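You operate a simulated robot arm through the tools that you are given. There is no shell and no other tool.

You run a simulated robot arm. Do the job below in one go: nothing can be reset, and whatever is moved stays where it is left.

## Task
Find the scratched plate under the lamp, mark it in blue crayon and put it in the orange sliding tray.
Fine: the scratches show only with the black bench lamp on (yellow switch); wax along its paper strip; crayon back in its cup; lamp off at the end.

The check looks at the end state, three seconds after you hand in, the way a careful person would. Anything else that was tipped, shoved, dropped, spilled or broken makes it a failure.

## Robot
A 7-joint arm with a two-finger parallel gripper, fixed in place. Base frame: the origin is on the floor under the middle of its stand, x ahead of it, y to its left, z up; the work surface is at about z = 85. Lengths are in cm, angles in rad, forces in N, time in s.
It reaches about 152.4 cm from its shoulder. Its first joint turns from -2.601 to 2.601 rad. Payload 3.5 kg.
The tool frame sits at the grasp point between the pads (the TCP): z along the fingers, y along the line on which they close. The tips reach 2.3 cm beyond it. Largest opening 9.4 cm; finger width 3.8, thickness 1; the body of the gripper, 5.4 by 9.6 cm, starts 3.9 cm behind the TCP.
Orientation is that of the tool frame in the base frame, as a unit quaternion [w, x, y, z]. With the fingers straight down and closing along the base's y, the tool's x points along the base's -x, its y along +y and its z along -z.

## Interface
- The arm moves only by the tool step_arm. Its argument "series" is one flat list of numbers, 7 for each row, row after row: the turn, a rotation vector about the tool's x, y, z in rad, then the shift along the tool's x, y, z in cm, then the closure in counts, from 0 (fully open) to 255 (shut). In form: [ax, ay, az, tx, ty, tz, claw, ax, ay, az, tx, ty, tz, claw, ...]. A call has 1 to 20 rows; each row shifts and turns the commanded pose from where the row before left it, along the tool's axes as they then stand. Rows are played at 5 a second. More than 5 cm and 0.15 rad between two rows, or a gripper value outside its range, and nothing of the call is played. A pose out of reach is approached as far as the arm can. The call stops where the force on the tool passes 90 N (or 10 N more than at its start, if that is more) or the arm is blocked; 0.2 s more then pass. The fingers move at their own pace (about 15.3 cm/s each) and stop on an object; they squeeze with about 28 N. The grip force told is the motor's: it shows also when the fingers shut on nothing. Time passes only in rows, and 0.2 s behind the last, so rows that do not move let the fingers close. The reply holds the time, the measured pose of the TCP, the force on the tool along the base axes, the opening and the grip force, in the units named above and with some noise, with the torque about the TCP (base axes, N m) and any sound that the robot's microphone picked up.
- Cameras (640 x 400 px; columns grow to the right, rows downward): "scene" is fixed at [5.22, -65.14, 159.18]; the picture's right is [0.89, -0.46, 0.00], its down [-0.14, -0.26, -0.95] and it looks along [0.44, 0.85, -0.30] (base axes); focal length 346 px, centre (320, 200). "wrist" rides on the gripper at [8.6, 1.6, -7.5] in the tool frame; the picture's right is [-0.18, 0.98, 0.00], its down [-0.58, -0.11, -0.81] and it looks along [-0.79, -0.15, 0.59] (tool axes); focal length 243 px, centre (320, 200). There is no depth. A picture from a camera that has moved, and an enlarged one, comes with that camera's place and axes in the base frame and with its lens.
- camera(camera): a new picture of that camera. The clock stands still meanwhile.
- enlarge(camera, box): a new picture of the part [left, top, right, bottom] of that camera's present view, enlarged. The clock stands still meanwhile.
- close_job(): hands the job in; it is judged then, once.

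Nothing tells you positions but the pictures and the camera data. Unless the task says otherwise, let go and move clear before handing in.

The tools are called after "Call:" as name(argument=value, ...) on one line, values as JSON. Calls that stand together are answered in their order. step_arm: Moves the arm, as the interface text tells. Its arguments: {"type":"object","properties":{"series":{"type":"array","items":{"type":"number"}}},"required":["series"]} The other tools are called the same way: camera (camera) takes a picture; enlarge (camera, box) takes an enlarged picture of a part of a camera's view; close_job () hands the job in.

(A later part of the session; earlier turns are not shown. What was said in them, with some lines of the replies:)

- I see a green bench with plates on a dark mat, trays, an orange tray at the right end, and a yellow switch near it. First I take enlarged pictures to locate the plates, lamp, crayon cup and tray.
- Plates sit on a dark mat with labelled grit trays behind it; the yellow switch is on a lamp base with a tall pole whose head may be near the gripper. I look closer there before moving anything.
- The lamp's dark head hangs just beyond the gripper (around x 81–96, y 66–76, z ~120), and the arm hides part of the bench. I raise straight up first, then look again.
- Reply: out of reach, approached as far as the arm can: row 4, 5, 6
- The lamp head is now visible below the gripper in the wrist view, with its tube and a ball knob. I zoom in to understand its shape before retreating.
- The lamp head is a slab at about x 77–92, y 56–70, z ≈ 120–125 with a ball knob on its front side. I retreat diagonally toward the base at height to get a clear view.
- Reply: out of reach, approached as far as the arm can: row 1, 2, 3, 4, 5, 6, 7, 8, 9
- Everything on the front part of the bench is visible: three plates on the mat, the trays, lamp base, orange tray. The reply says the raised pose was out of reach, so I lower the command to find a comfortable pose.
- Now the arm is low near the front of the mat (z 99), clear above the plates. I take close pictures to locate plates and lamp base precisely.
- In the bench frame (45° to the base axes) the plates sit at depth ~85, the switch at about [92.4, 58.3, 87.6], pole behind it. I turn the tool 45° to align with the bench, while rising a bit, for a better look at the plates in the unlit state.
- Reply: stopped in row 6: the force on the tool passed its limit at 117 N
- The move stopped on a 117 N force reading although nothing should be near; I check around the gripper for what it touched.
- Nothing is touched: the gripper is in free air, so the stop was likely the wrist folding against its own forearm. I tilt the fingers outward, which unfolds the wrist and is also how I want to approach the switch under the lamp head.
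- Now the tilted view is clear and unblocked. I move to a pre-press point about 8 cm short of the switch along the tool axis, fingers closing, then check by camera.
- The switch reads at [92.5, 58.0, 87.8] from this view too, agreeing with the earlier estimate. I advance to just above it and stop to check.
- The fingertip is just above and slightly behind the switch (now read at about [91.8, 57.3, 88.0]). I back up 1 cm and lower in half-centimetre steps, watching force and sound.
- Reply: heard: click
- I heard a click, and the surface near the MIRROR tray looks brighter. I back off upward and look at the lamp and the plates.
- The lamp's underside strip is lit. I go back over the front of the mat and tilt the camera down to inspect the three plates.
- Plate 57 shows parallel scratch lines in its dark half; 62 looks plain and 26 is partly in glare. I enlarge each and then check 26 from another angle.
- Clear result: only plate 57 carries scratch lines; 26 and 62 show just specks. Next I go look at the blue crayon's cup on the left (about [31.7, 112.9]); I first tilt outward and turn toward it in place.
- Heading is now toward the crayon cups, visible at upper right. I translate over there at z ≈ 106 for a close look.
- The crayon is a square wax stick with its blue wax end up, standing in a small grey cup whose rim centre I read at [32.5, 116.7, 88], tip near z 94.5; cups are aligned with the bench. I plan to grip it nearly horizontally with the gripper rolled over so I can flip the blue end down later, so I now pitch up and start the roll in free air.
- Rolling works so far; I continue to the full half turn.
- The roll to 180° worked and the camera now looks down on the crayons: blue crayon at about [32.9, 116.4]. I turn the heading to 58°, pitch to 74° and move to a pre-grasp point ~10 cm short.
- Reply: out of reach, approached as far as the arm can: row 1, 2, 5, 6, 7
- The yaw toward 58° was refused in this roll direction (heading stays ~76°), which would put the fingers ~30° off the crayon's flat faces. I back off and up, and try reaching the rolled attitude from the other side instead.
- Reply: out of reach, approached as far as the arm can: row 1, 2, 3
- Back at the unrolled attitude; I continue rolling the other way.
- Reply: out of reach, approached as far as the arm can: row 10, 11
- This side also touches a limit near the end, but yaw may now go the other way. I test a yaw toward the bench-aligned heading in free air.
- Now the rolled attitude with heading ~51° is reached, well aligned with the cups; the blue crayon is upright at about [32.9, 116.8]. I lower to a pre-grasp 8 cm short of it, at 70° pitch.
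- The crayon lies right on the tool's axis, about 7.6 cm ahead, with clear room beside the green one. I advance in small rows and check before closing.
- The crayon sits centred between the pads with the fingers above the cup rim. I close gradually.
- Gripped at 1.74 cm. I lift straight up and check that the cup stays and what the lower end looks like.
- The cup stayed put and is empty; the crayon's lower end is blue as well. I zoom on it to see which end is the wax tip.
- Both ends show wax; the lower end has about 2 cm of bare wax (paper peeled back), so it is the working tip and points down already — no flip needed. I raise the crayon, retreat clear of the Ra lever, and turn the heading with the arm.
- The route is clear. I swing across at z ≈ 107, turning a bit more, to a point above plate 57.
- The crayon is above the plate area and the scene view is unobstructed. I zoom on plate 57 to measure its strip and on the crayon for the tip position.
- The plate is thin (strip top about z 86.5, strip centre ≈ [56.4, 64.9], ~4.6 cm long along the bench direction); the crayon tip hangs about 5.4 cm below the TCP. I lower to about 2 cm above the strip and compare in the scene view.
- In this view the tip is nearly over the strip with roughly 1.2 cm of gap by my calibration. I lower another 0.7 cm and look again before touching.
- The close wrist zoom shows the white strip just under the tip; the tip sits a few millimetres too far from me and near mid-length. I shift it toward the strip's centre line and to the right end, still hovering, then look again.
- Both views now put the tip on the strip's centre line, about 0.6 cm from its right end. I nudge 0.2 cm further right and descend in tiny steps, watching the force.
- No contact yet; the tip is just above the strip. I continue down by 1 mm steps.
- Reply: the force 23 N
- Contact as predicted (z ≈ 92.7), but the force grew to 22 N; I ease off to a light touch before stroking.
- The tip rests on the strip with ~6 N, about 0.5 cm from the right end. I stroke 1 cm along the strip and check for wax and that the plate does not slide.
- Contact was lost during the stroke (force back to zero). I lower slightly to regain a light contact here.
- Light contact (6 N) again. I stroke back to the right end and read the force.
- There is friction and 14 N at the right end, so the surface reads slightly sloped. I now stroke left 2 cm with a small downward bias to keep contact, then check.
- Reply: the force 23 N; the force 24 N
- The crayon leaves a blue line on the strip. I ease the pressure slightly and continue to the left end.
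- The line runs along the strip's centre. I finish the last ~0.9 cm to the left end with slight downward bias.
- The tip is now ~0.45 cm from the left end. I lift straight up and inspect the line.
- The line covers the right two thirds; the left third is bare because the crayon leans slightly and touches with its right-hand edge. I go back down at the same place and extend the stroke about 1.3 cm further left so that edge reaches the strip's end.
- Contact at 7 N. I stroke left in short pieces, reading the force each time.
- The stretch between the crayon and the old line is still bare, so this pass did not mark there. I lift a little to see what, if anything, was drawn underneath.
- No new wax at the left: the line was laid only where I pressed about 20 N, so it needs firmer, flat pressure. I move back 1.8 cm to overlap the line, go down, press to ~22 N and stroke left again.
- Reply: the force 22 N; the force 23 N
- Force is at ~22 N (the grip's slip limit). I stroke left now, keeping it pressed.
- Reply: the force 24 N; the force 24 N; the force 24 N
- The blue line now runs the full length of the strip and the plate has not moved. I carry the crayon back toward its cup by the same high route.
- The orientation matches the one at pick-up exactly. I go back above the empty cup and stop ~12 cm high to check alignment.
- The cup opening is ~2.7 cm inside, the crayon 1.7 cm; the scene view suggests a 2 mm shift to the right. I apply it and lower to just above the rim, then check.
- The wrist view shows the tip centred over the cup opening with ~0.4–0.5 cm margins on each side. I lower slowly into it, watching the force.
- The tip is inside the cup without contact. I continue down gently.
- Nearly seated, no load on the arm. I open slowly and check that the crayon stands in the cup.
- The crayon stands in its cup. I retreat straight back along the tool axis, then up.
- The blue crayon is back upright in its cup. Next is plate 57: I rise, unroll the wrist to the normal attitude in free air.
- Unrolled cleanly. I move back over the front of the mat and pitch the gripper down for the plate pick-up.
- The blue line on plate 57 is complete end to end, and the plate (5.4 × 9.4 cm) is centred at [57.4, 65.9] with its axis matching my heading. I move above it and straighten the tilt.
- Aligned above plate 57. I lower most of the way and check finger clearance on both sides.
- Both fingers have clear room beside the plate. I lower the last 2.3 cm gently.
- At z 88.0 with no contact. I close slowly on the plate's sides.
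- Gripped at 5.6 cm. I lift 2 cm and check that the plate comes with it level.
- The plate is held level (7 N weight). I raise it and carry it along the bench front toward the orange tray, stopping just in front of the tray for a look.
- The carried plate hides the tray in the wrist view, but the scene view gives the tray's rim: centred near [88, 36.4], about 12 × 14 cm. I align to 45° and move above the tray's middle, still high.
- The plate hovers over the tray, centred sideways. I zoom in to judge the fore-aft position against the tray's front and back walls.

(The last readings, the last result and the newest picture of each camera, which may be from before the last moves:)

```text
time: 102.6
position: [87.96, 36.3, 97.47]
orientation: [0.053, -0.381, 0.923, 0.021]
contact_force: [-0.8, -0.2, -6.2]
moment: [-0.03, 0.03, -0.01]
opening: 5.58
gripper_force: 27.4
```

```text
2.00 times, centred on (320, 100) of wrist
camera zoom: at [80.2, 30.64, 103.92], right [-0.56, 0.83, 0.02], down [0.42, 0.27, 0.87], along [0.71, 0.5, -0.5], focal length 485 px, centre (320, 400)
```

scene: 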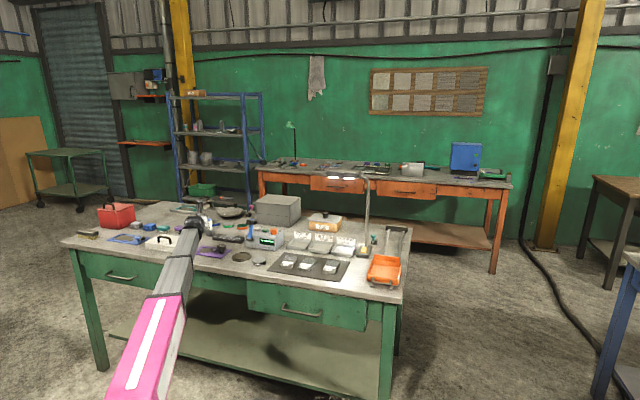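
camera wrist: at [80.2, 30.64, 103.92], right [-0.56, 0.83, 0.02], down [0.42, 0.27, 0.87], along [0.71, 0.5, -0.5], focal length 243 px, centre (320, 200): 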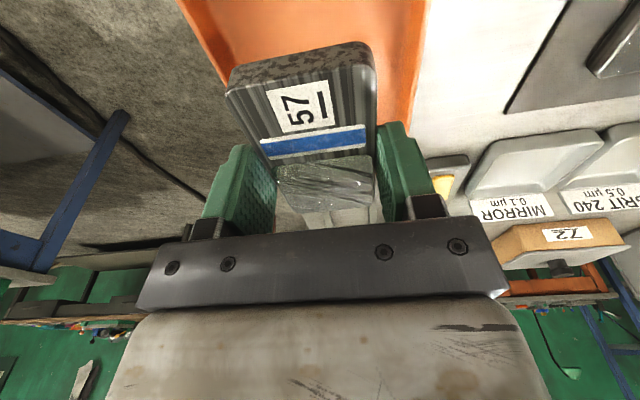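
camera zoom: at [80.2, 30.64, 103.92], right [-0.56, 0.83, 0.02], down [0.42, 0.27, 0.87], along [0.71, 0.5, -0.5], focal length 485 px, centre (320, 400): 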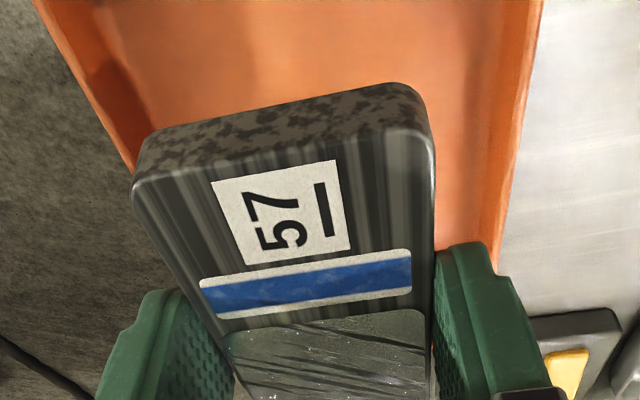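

Relative to the tray walls the plate is balanced fore-aft (~1.6 cm each) and sideways (~3 cm each). I lower it straight down, first most of the way.

Call:
step_arm(series=[0, 0, 0, 0.2276, 0, 1.988, 255, 0, 0, 0, 0.2276, 0, 1.988, 255, 0, 0, 0, 0.171, 0, 1.49, 255, 0, 0, 0, 0.0569, 0, 0.497, 255])

Call:
enlarge(camera="scene", box=[370, 245, 410, 285])

Call:
camera(camera="wrist")

```text
time: 103.6
position: [88.06, 36.43, 91.4]
orientation: [0.052, -0.382, 0.923, 0.022]
contact_force: [0.1, -0.1, -6.0]
moment: [-0.01, 0.01, 0.01]
opening: 5.59
gripper_force: 28.0
```

```text
10.00 times, centred on (390, 265) of scene
camera zoom: at [5.22, -65.14, 159.18], right [0.89, -0.46, 0.0], down [-0.14, -0.26, -0.95], along [0.44, 0.85, -0.3], focal length 3456 px, centre (-380, -450)
```

zoom: 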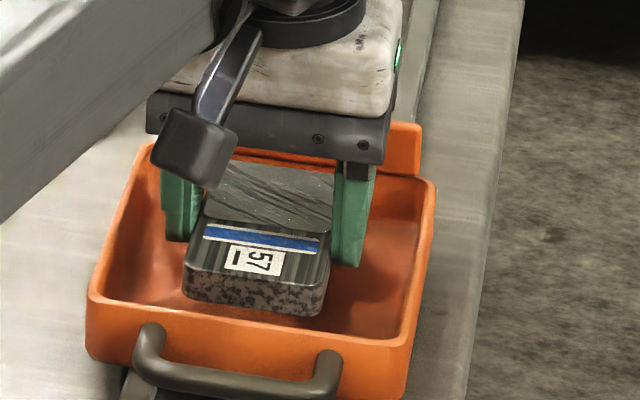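

```text
taken
camera wrist: at [80.11, 30.7, 97.87], right [-0.56, 0.82, 0.02], down [0.42, 0.27, 0.87], along [0.71, 0.5, -0.5], focal length 243 px, centre (320, 200)
```

wrist: 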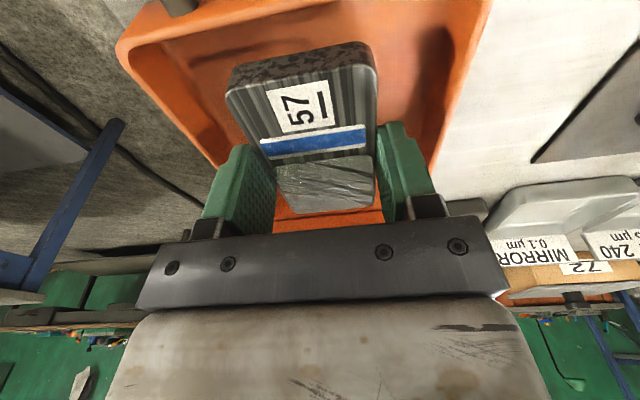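

The plate is between the walls with room all around. I lower in small steps until the tray floor takes the weight.

Call:
step_arm(series=[0, 0, 0, 0.0455, 0, 0.3975, 255, 0, 0, 0, 0.0455, 0, 0.3975, 255])

Call:
step_arm(series=[0, 0, 0, 0.0228, 0, 0.199, 255, 0, 0, 0, 0.0228, 0, 0.199, 255])

Call:
step_arm(series=[0, 0, 0, 0.0228, 0, 0.199, 255])

```text
time: 104.2
position: [87.92, 36.31, 90.71]
orientation: [0.052, -0.381, 0.923, 0.021]
contact_force: [0.1, 0.3, -6.8]
moment: [-0.03, 0.02, 0.01]
opening: 5.56
gripper_force: 28.1
```

```text
time: 104.8
position: [88.01, 36.33, 90.3]
orientation: [0.052, -0.382, 0.923, 0.022]
contact_force: [0.2, 0.4, -7.0]
moment: [-0.02, 0.0, 0.03]
opening: 5.57
gripper_force: 27.8
```

```text
time: 105.2
position: [87.98, 36.3, 90.13]
orientation: [0.053, -0.381, 0.923, 0.021]
contact_force: [0.1, 0.3, -6.6]
moment: [0.0, 0.03, -0.02]
opening: 5.55
gripper_force: 28.0
```

Call:
step_arm(series=[0, 0, 0, 0.0171, 0, 0.149, 255])

Call:
step_arm(series=[0, 0, 0, 0.0171, 0, 0.149, 255])

Call:
step_arm(series=[0, 0, 0, 0.0114, 0, 0.0994, 255])

```text
time: 105.6
position: [87.95, 36.3, 89.99]
orientation: [0.052, -0.381, 0.923, 0.022]
contact_force: [-0.6, 0.2, -5.9]
moment: [-0.04, 0.02, 0.01]
opening: 5.56
gripper_force: 27.7
```

```text
time: 106.0
position: [88.05, 36.29, 89.73]
orientation: [0.053, -0.382, 0.922, 0.022]
contact_force: [1.3, 0.1, -5.7]
moment: [0.03, 0.01, -0.01]
opening: 5.58
gripper_force: 28.0
```

```text
time: 106.4
position: [87.94, 36.37, 89.7]
orientation: [0.053, -0.381, 0.923, 0.022]
contact_force: [-0.6, -0.6, -5.9]
moment: [-0.03, 0.0, -0.02]
opening: 5.59
gripper_force: 28.0
```

Call:
step_arm(series=[0, 0, 0, 0.0114, 0, 0.0994, 255])

Call:
step_arm(series=[0, 0, 0, 0.0114, 0, 0.0994, 255])

Call:
step_arm(series=[0, 0, 0, 0.0114, 0, 0.0994, 255])

Call:
enlarge(camera="scene", box=[370, 245, 410, 285])

```text
time: 106.8
position: [88.04, 36.33, 89.58]
orientation: [0.052, -0.381, 0.923, 0.021]
contact_force: [0.6, -0.6, -5.8]
moment: [-0.01, 0.01, -0.01]
opening: 5.57
gripper_force: 28.1
```

```text
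time: 107.2
position: [87.88, 36.35, 89.49]
orientation: [0.052, -0.382, 0.923, 0.023]
contact_force: [0.4, -0.2, -4.8]
moment: [-0.02, -0.01, 0.02]
opening: 5.58
gripper_force: 27.8
```

```text
time: 107.6
position: [87.95, 36.35, 89.3]
orientation: [0.052, -0.382, 0.923, 0.021]
contact_force: [-0.2, -0.7, -6.1]
moment: [-0.03, 0.02, 0.01]
opening: 5.57
gripper_force: 27.9
```

```text
10.00 times, centred on (390, 265) of scene
camera zoom: at [5.22, -65.14, 159.18], right [0.89, -0.46, 0.0], down [-0.14, -0.26, -0.95], along [0.44, 0.85, -0.3], focal length 3456 px, centre (-380, -450)
```

zoom: 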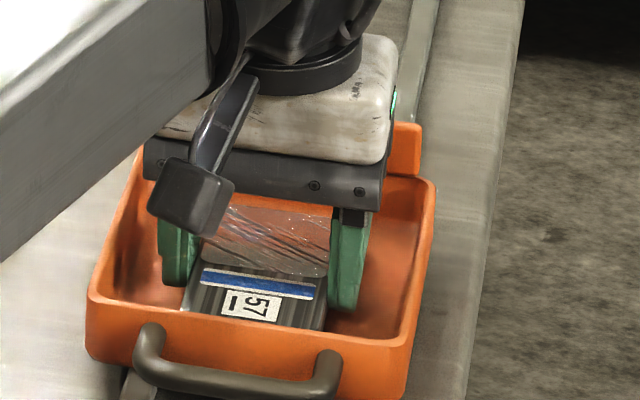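

Still hanging freely; I keep lowering in 1.5 mm steps.

Call:
step_arm(series=[0, 0, 0, 0.0171, 0, 0.149, 255])

Call:
step_arm(series=[0, 0, 0, 0.0171, 0, 0.149, 255])

Call:
step_arm(series=[0, 0, 0, 0.0114, 0, 0.0994, 255])

Call:
step_arm(series=[0, 0, 0, 0.0114, 0, 0.0994, 255])

```text
time: 108.0
position: [87.92, 36.35, 89.25]
orientation: [0.053, -0.381, 0.923, 0.022]
contact_force: [-0.1, 1.3, -2.1]
moment: [-0.14, -0.02, -0.01]
opening: 5.59
gripper_force: 28.0
```

```text
time: 108.4
position: [87.93, 36.35, 89.29]
orientation: [0.053, -0.38, 0.923, 0.022]
contact_force: [1.5, 1.6, 17.6]
moment: [-0.13, 0.09, -0.03]
opening: 5.6
gripper_force: 28.1
```

```text
time: 108.8
position: [88.04, 36.28, 89.07]
orientation: [0.053, -0.381, 0.923, 0.022]
contact_force: [1.8, 1.8, 22.3]
moment: [-0.02, -0.02, -0.02]
opening: 5.58
gripper_force: 28.0
```

```text
time: 109.2
position: [88.01, 36.23, 89.05]
orientation: [0.054, -0.38, 0.923, 0.022]
contact_force: [5.1, 4.3, 36.3]
moment: [-0.42, 0.56, -0.08]
opening: 5.61
gripper_force: 28.2
```

The plate is on the tray floor, pressed a bit too much; I ease up 2.5 mm before opening.

Call:
step_arm(series=[0, 0, 0, -0.0171, 0, -0.149, 255])

Call:
step_arm(series=[0, 0, 0, -0.0114, 0, -0.0994, 255])

```text
time: 109.6
position: [88.07, 36.26, 89.12]
orientation: [0.052, -0.381, 0.923, 0.022]
contact_force: [6.9, 6.5, 24.6]
moment: [0.16, -0.3, -0.08]
opening: 5.6
gripper_force: 28.3
```

```text
time: 110.0
position: [87.92, 36.21, 89.2]
orientation: [0.052, -0.382, 0.923, 0.021]
contact_force: [4.2, 4.1, 10.2]
moment: [0.17, -0.62, 0.07]
opening: 5.57
gripper_force: 27.6
```

Call:
step_arm(series=[0, 0, 0, -0.0091, 0, -0.0795, 255])

Call:
enlarge(camera="scene", box=[370, 245, 410, 285])

```text
time: 110.4
position: [87.91, 36.28, 89.2]
orientation: [0.051, -0.381, 0.923, 0.022]
contact_force: [-0.4, 1.0, -4.1]
moment: [0.03, -0.07, 0.03]
opening: 5.61
gripper_force: 27.9
```

```text
10.00 times, centred on (390, 265) of scene
camera zoom: at [5.22, -65.14, 159.18], right [0.89, -0.46, 0.0], down [-0.14, -0.26, -0.95], along [0.44, 0.85, -0.3], focal length 3456 px, centre (-380, -450)
```

zoom: 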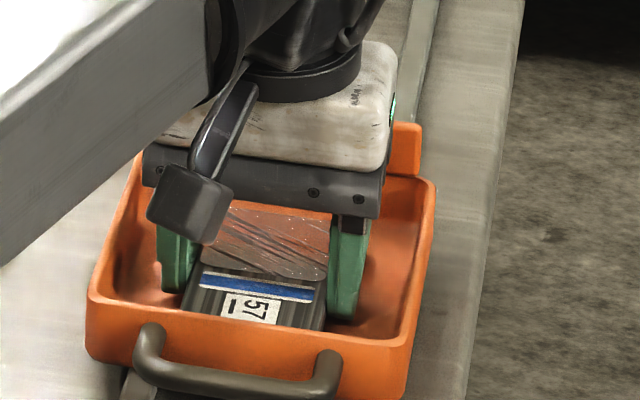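

The tray has not moved and the plate is just about supported. I open slowly to release it.

Call:
step_arm(series=[0, 0, 0, 0, 0, 0, 106, 0, 0, 0, 0, 0, 0, 102, 0, 0, 0, 0, 0, 0, 99, 0, 0, 0, 0, 0, 0, 95, 0, 0, 0, 0, 0, 0, 88, 0, 0, 0, 0, 0, 0, 80, 0, 0, 0, 0, 0, 0, 74, 0, 0, 0, 0, 0, 0, 74])

Call:
camera(camera="wrist")

Call:
enlarge(camera="scene", box=[370, 245, 410, 285])

```text
time: 112.2
position: [87.98, 36.23, 89.25]
orientation: [0.053, -0.381, 0.923, 0.021]
contact_force: [0.0, 0.3, -0.6]
moment: [0.01, 0.01, 0.0]
opening: 6.65
gripper_force: 0.1
```

```text
taken
camera wrist: at [80.08, 30.69, 95.66], right [-0.56, 0.83, 0.02], down [0.42, 0.27, 0.87], along [0.71, 0.5, -0.5], focal length 243 px, centre (320, 200)
```

wrist: 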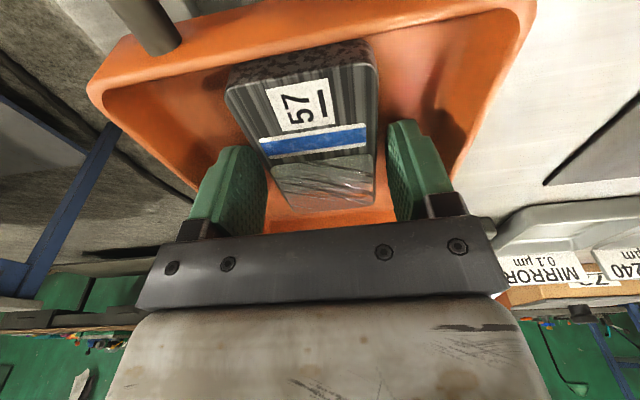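

```text
10.00 times, centred on (390, 265) of scene
camera zoom: at [5.22, -65.14, 159.18], right [0.89, -0.46, 0.0], down [-0.14, -0.26, -0.95], along [0.44, 0.85, -0.3], focal length 3456 px, centre (-380, -450)
```

zoom: 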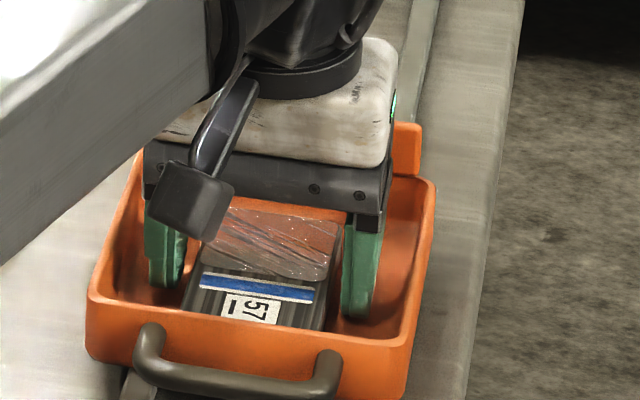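

The plate lies flat in the orange tray. I raise the gripper straight out and then look at the lamp switch's present state.

Call:
step_arm(series=[0, 0, 0, -0.1138, 0, -0.9938, 74, 0, 0, 0, -0.2276, 0, -1.9876, 74, 0, 0, 0, -0.3414, 0, -2.98, 74, 0, 0, 0, -0.4552, 0, -3.975, 74])

Call:
enlarge(camera="scene", box=[350, 225, 414, 289])

Call:
enlarge(camera="scene", box=[352, 234, 380, 262])

Call:
camera(camera="wrist")

```text
time: 113.2
position: [87.9, 36.35, 99.3]
orientation: [0.053, -0.381, 0.923, 0.022]
contact_force: [0.2, -0.2, 0.0]
moment: [-0.04, 0.0, 0.0]
opening: 6.67
gripper_force: 0.1
```

```text
6.25 times, centred on (382, 257) of scene
camera zoom: at [5.22, -65.14, 159.18], right [0.89, -0.46, 0.0], down [-0.14, -0.26, -0.95], along [0.44, 0.85, -0.3], focal length 2160 px, centre (-68, -156)
```

zoom: 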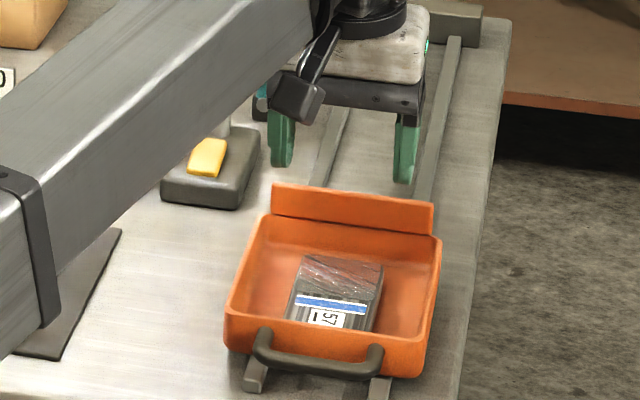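

```text
14.29 times, centred on (366, 248) of scene
camera zoom: at [5.22, -65.14, 159.18], right [0.89, -0.46, 0.0], down [-0.14, -0.26, -0.95], along [0.44, 0.85, -0.3], focal length 4937 px, centre (-337, -486)
```

zoom: 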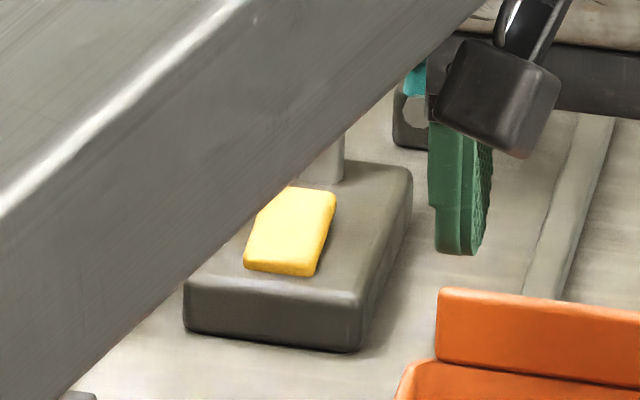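

```text
taken
camera wrist: at [80.08, 30.69, 105.72], right [-0.56, 0.83, 0.02], down [0.42, 0.27, 0.87], along [0.71, 0.5, -0.5], focal length 243 px, centre (320, 200)
```

wrist: 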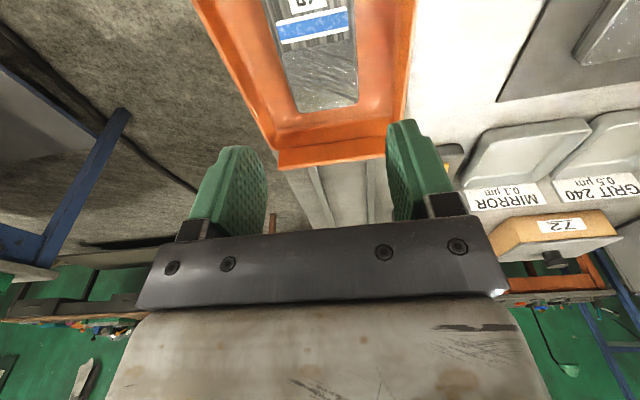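

The switch is a rocker: its near end is now up, so pressing that near end should turn the lamp off. I tilt the gripper out, close it, and move to a pre-press point in front of it for a close look.

Call:
step_arm(series=[0, -0.108, 0, 0, 0, 0, 150, 0, -0.108, 0, 0, 0, 0, 255, 0, -0.108, 0, 0, 0, 0, 255, 0, -0.108, 0, 0, 0, 0, 255, 0, -0.108, 0, 0, 0, 0, 255, 0, 0, 0, -1.89, 3.03, 1.705, 255, 0, 0, 0, -1.89, 3.03, 1.705, 255, 0, 0, 0, -1.89, 3.03, 1.705, 255, 0, 0, 0, -1.89, 3.03, 1.705, 255])

Call:
camera(camera="wrist")

Call:
enlarge(camera="scene", box=[340, 215, 410, 265])

```text
time: 115.2
position: [86.63, 52.29, 98.29]
orientation: [0.297, -0.362, 0.875, 0.123]
contact_force: [0.5, -0.1, -0.2]
moment: [0.03, -0.01, 0.01]
opening: 0.0
gripper_force: 28.4
```

```text
taken
camera wrist: at [77.36, 45.19, 99.05], right [-0.59, 0.8, 0.11], down [0.06, -0.1, 0.99], along [0.81, 0.59, 0.01], focal length 243 px, centre (320, 200)
```

wrist: 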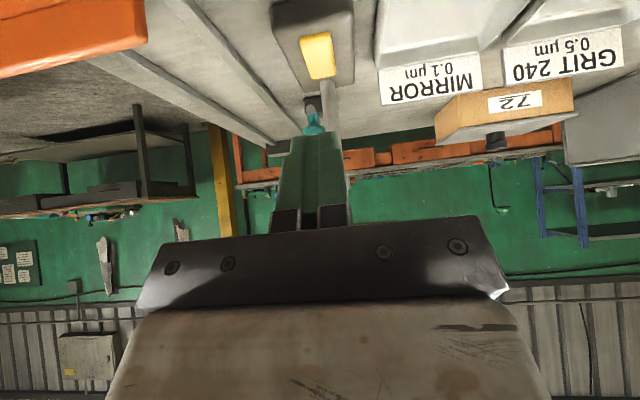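

```text
8.00 times, centred on (375, 240) of scene
camera zoom: at [5.22, -65.14, 159.18], right [0.89, -0.46, 0.0], down [-0.14, -0.26, -0.95], along [0.44, 0.85, -0.3], focal length 2765 px, centre (-120, -120)
```

zoom: 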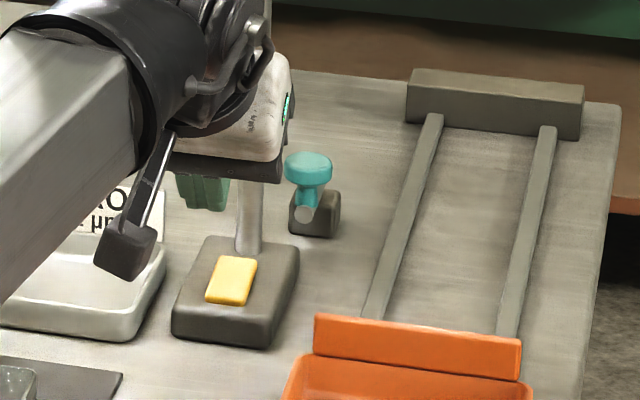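

Call:
enlarge(camera="wrist", box=[240, 0, 400, 120])

Call:
enlarge(camera="scene", box=[356, 240, 384, 261])

```text
3.33 times, centred on (320, 60) of wrist
camera zoom: at [77.36, 45.19, 99.05], right [-0.59, 0.8, 0.11], down [0.06, -0.1, 0.99], along [0.81, 0.59, 0.01], focal length 809 px, centre (320, 667)
```

zoom: 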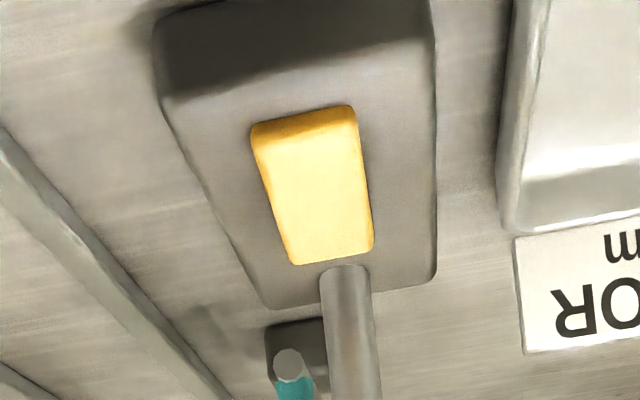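

```text
16.00 times, centred on (370, 250) of scene
camera zoom: at [5.22, -65.14, 159.18], right [0.89, -0.46, 0.0], down [-0.14, -0.26, -0.95], along [0.44, 0.85, -0.3], focal length 5530 px, centre (-480, -608)
```

zoom: 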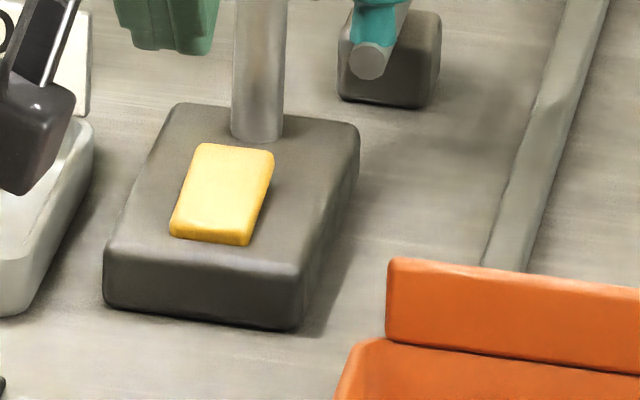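

Comparing shapes with the initial view, the near end is now pressed down and the far end (by the pole) is up, so off means pressing the far end at about [93.6, 59.0], staying ~1 cm clear of the pole. I move above that point.

Call:
step_arm(series=[0, 0, 0, -1.68, -0.073, 2.887, 255, 0, 0, 0, -1.68, -0.073, 2.887, 255, 0, 0, 0, -1.68, -0.073, 2.887, 255])

Call:
enlarge(camera="wrist", box=[200, 0, 440, 200])

Call:
enlarge(camera="scene", box=[350, 230, 390, 260])

```text
time: 116.0
position: [93.32, 58.42, 94.46]
orientation: [0.296, -0.362, 0.875, 0.122]
contact_force: [-0.8, 0.1, 0.1]
moment: [-0.01, 0.0, -0.02]
opening: 0.0
gripper_force: 27.4
```

```text
2.00 times, centred on (320, 100) of wrist
camera zoom: at [84.05, 51.52, 95.19], right [-0.59, 0.8, 0.11], down [0.06, -0.1, 0.99], along [0.81, 0.59, 0.01], focal length 485 px, centre (320, 400)
```

zoom: 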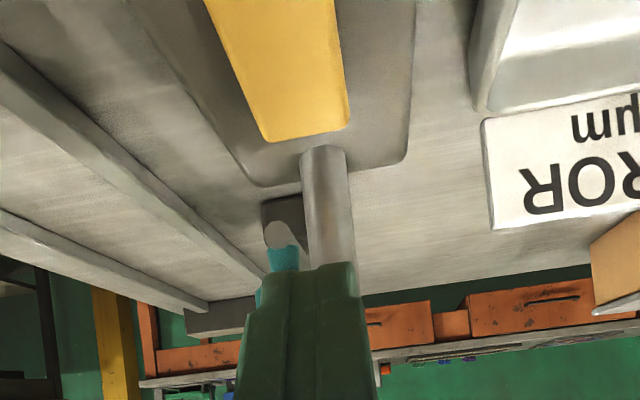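

```text
13.33 times, centred on (370, 245) of scene
camera zoom: at [5.22, -65.14, 159.18], right [0.89, -0.46, 0.0], down [-0.14, -0.26, -0.95], along [0.44, 0.85, -0.3], focal length 4608 px, centre (-347, -400)
```

zoom: 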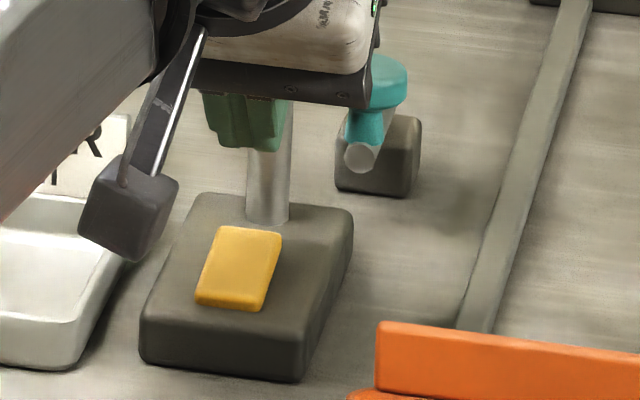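

The far edge reads D≈109, z≈88.2, the pole's front at D≈112. I shift 0.6 cm further and descend in small steps listening for the click.

Call:
step_arm(series=[0, 0, 0, -0.476, 0, 0.365, 255, 0, 0, 0, 0.609, 0, 0.793, 255, 0, 0, 0, 0.609, 0, 0.793, 255, 0, 0, 0, 0.457, 0, 0.595, 255])

Call:
enlarge(camera="wrist", box=[200, 0, 440, 200])

Call:
enlarge(camera="scene", box=[350, 230, 390, 260])

```text
time: 117.0
position: [93.78, 58.94, 91.86]
orientation: [0.296, -0.362, 0.875, 0.123]
contact_force: [-0.1, -0.7, -0.2]
moment: [-0.01, 0.02, -0.01]
opening: 0.0
gripper_force: 28.0
```

```text
2.00 times, centred on (320, 100) of wrist
camera zoom: at [84.44, 51.91, 92.47], right [-0.59, 0.8, 0.11], down [0.06, -0.1, 0.99], along [0.8, 0.59, 0.01], focal length 485 px, centre (320, 400)
```

zoom: 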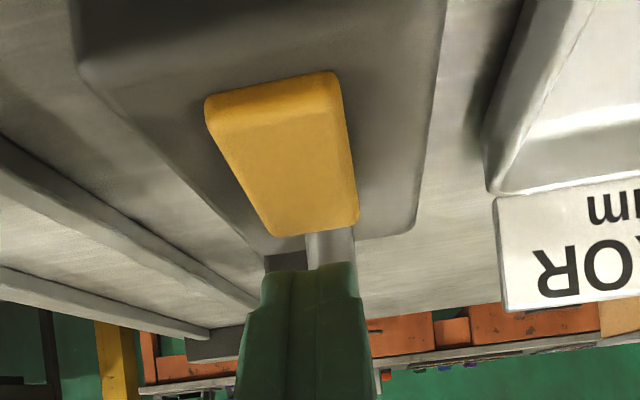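

```text
13.33 times, centred on (370, 245) of scene
camera zoom: at [5.22, -65.14, 159.18], right [0.89, -0.46, 0.0], down [-0.14, -0.26, -0.95], along [0.44, 0.85, -0.3], focal length 4608 px, centre (-347, -400)
```

zoom: 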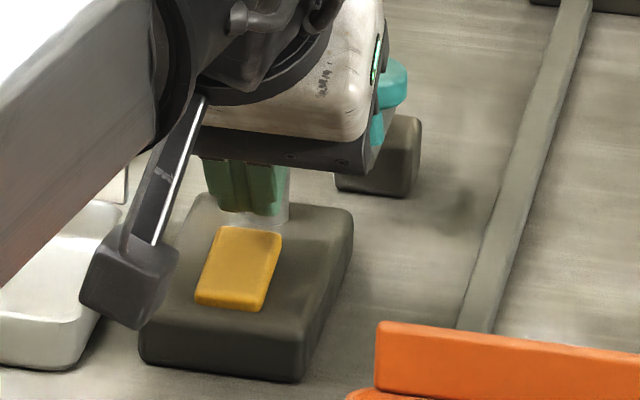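

The finger will land about 1 cm inside the rocker's far edge. I keep lowering in 3 mm steps.

Call:
step_arm(series=[0, 0, 0, 0.183, 0, 0.238, 255, 0, 0, 0, 0.183, 0, 0.238, 255])

Call:
step_arm(series=[0, 0, 0, 0.122, 0, 0.159, 255])

Call:
step_arm(series=[0, 0, 0, 0.122, 0, 0.159, 255])

```text
time: 117.6
position: [93.69, 58.91, 91.25]
orientation: [0.297, -0.362, 0.875, 0.123]
contact_force: [-0.5, 0.5, 0.3]
moment: [-0.02, 0.03, 0.0]
opening: 0.01
gripper_force: 27.9
```

```text
time: 118.0
position: [93.71, 58.97, 91.01]
orientation: [0.296, -0.362, 0.875, 0.123]
contact_force: [-0.2, 0.2, 0.4]
moment: [0.0, 0.02, -0.02]
opening: 0.0
gripper_force: 27.8
heard: click
```

```text
time: 118.4
position: [93.76, 58.88, 90.93]
orientation: [0.297, -0.361, 0.875, 0.123]
contact_force: [-1.1, -0.8, 7.5]
moment: [0.0, 0.05, -0.01]
opening: 0.0
gripper_force: 28.0
```

I heard the click. I back off upward and check whether the lamp is off.

Call:
step_arm(series=[0, 0, 0, -0.365, 0, -0.476, 255, 0, 0, 0, -1.218, 0, -1.586, 255, 0, 0, 0, 0, 0, -4, 255, 0, 0, 0, 0, 0, -4, 255])

Call:
camera(camera="scene")

Call:
enlarge(camera="scene", box=[300, 160, 420, 260])

```text
time: 119.4
position: [90.39, 55.54, 99.86]
orientation: [0.296, -0.362, 0.875, 0.123]
contact_force: [0.1, 0.3, 0.8]
moment: [-0.01, 0.01, -0.04]
opening: 0.0
gripper_force: 28.2
```

```text
taken
```

scene: 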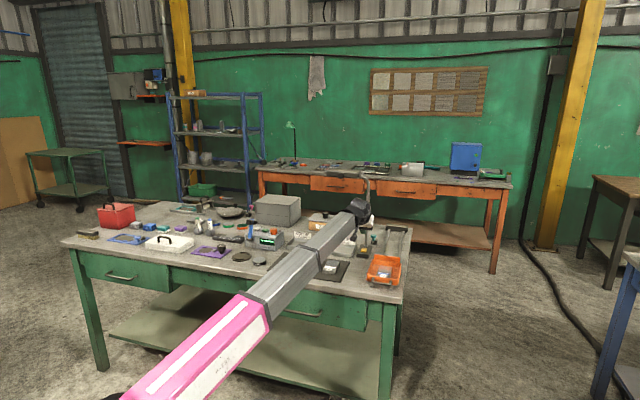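

```text
4.00 times, centred on (360, 210) of scene
camera zoom: at [5.22, -65.14, 159.18], right [0.89, -0.46, 0.0], down [-0.14, -0.26, -0.95], along [0.44, 0.85, -0.3], focal length 1382 px, centre (160, 160)
```

zoom: 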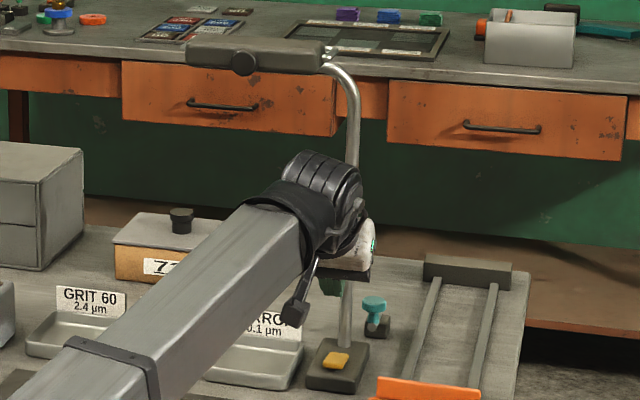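

The lamp is off and the rocker is back to its starting tilt. I retreat the arm back toward the base and then verify everything.

Call:
step_arm(series=[0, 0, 0, 2.757, 0, -3.2, 255, 0, 0, 0, 2.757, 0, -3.2, 255, 0, 0, 0, 2.757, 0, -3.2, 255, 0, 0, 0, 2.757, 0, -3.2, 255, 0, 0, 0, 2.757, 0, -3.2, 255, 0, 0, 0, 2.757, 0, -3.2, 255, 0, 0, 0, 2.757, 0, -3.2, 255])

Call:
camera(camera="scene")

Call:
enlarge(camera="scene", box=[250, 180, 420, 300])

Call:
enlarge(camera="scene", box=[60, 180, 260, 300])

```text
time: 121.0
position: [69.83, 34.9, 105.74]
orientation: [0.297, -0.361, 0.875, 0.122]
contact_force: [-0.1, 0.1, 0.4]
moment: [0.01, 0.01, 0.01]
opening: 0.0
gripper_force: 28.4
```

```text
taken
```

scene: 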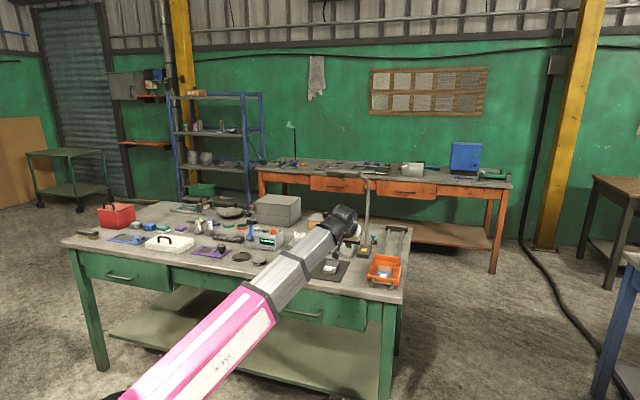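

```text
3.33 times, centred on (335, 240) of scene
camera zoom: at [5.22, -65.14, 159.18], right [0.89, -0.46, 0.0], down [-0.14, -0.26, -0.95], along [0.44, 0.85, -0.3], focal length 1152 px, centre (270, 67)
```

zoom: 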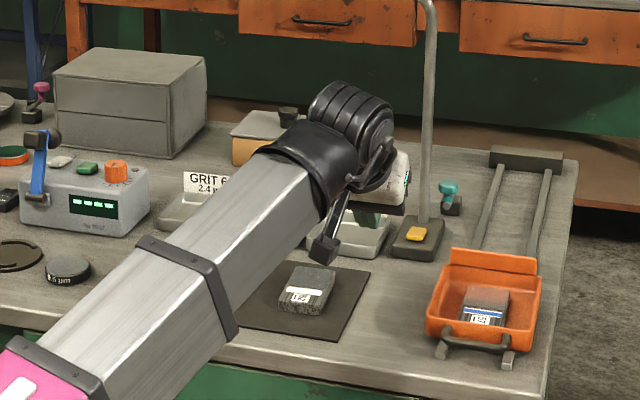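

```text
3.20 times, centred on (160, 240) of scene
camera zoom: at [5.22, -65.14, 159.18], right [0.89, -0.46, 0.0], down [-0.14, -0.26, -0.95], along [0.44, 0.85, -0.3], focal length 1106 px, centre (832, 72)
```

zoom: 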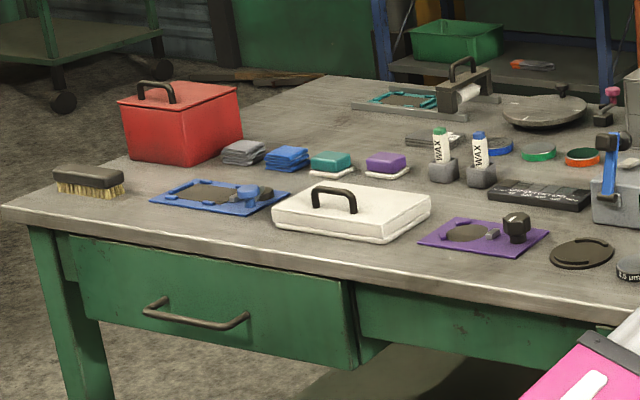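

Everything on the left is as at the start, and the marked plate is in the tray. I make a last close check of the plate, the lamp head and the crayon.

Call:
enlarge(camera="scene", box=[370, 248, 402, 280])

Call:
enlarge(camera="scene", box=[320, 165, 400, 225])

Call:
enlarge(camera="scene", box=[190, 212, 226, 242])

```text
12.50 times, centred on (386, 264) of scene
camera zoom: at [5.22, -65.14, 159.18], right [0.89, -0.46, 0.0], down [-0.14, -0.26, -0.95], along [0.44, 0.85, -0.3], focal length 4320 px, centre (-505, -600)
```

zoom: 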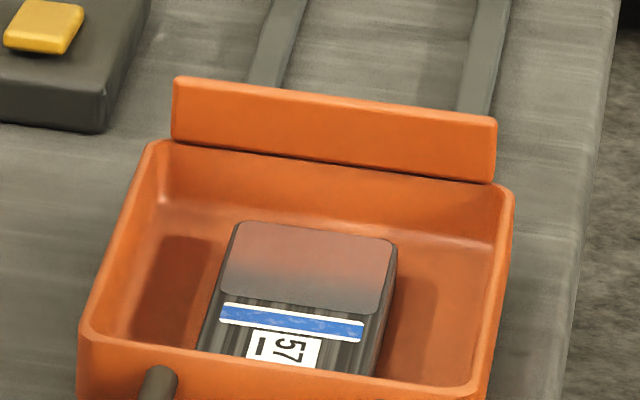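

```text
6.67 times, centred on (360, 195) of scene
camera zoom: at [5.22, -65.14, 159.18], right [0.89, -0.46, 0.0], down [-0.14, -0.26, -0.95], along [0.44, 0.85, -0.3], focal length 2304 px, centre (53, 233)
```

zoom: 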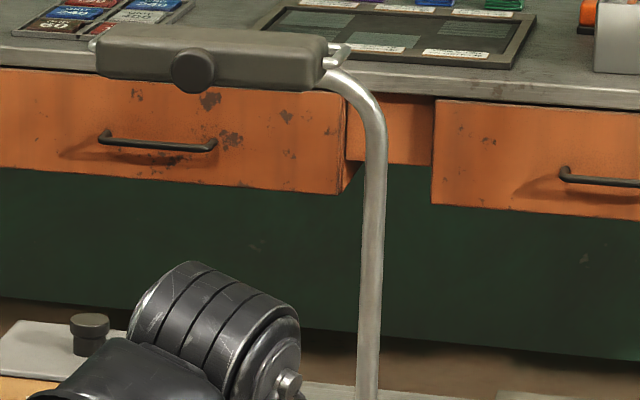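

```text
13.33 times, centred on (208, 227) of scene
camera zoom: at [5.22, -65.14, 159.18], right [0.89, -0.46, 0.0], down [-0.14, -0.26, -0.95], along [0.44, 0.85, -0.3], focal length 4608 px, centre (1813, -160)
```

zoom: 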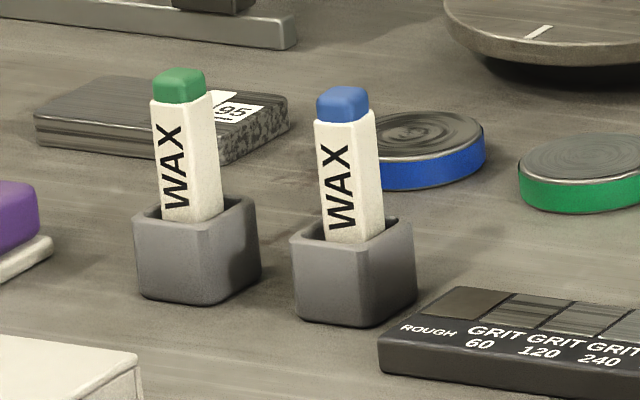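

Plate 57, the only one that showed scratches under the lamp, is in the orange tray with a full blue line on its paper strip. The blue crayon is upright in its cup, the lamp is off, nothing else looks disturbed, and the arm is clear. I hand the job in.

Call:
close_job()

```text
The job is handed in.
```

The scratched plate is number 57, and it now lies flat in the orange sliding tray with a blue wax line along its whole paper strip. With the lamp on, only 57 showed scratch lines. Plates 26 and 62 on the mat showed just specks.

- **Mark:** the first pass covered about two thirds of the strip, so I pressed harder and went over the rest. In the final close-up the line runs end to end, with no wax elsewhere on the plate.
- **Crayon:** the blue crayon is back upright in its own cup.
- **Lamp:** the yellow rocker switch clicked back, and the lamp head is dark.
- **Surroundings:** comparing the final pictures with the first ones, I saw nothing else moved or tipped. Part of the mat and the trays behind it was hidden by the arm in the last view.
- **Plate 95:** this one lies behind the crayon cups, away from the lamp. I did not check it under the light and left it alone.

The gripper is closed on nothing and held above the bench, clear of everything. The job was handed in without a verdict shown.
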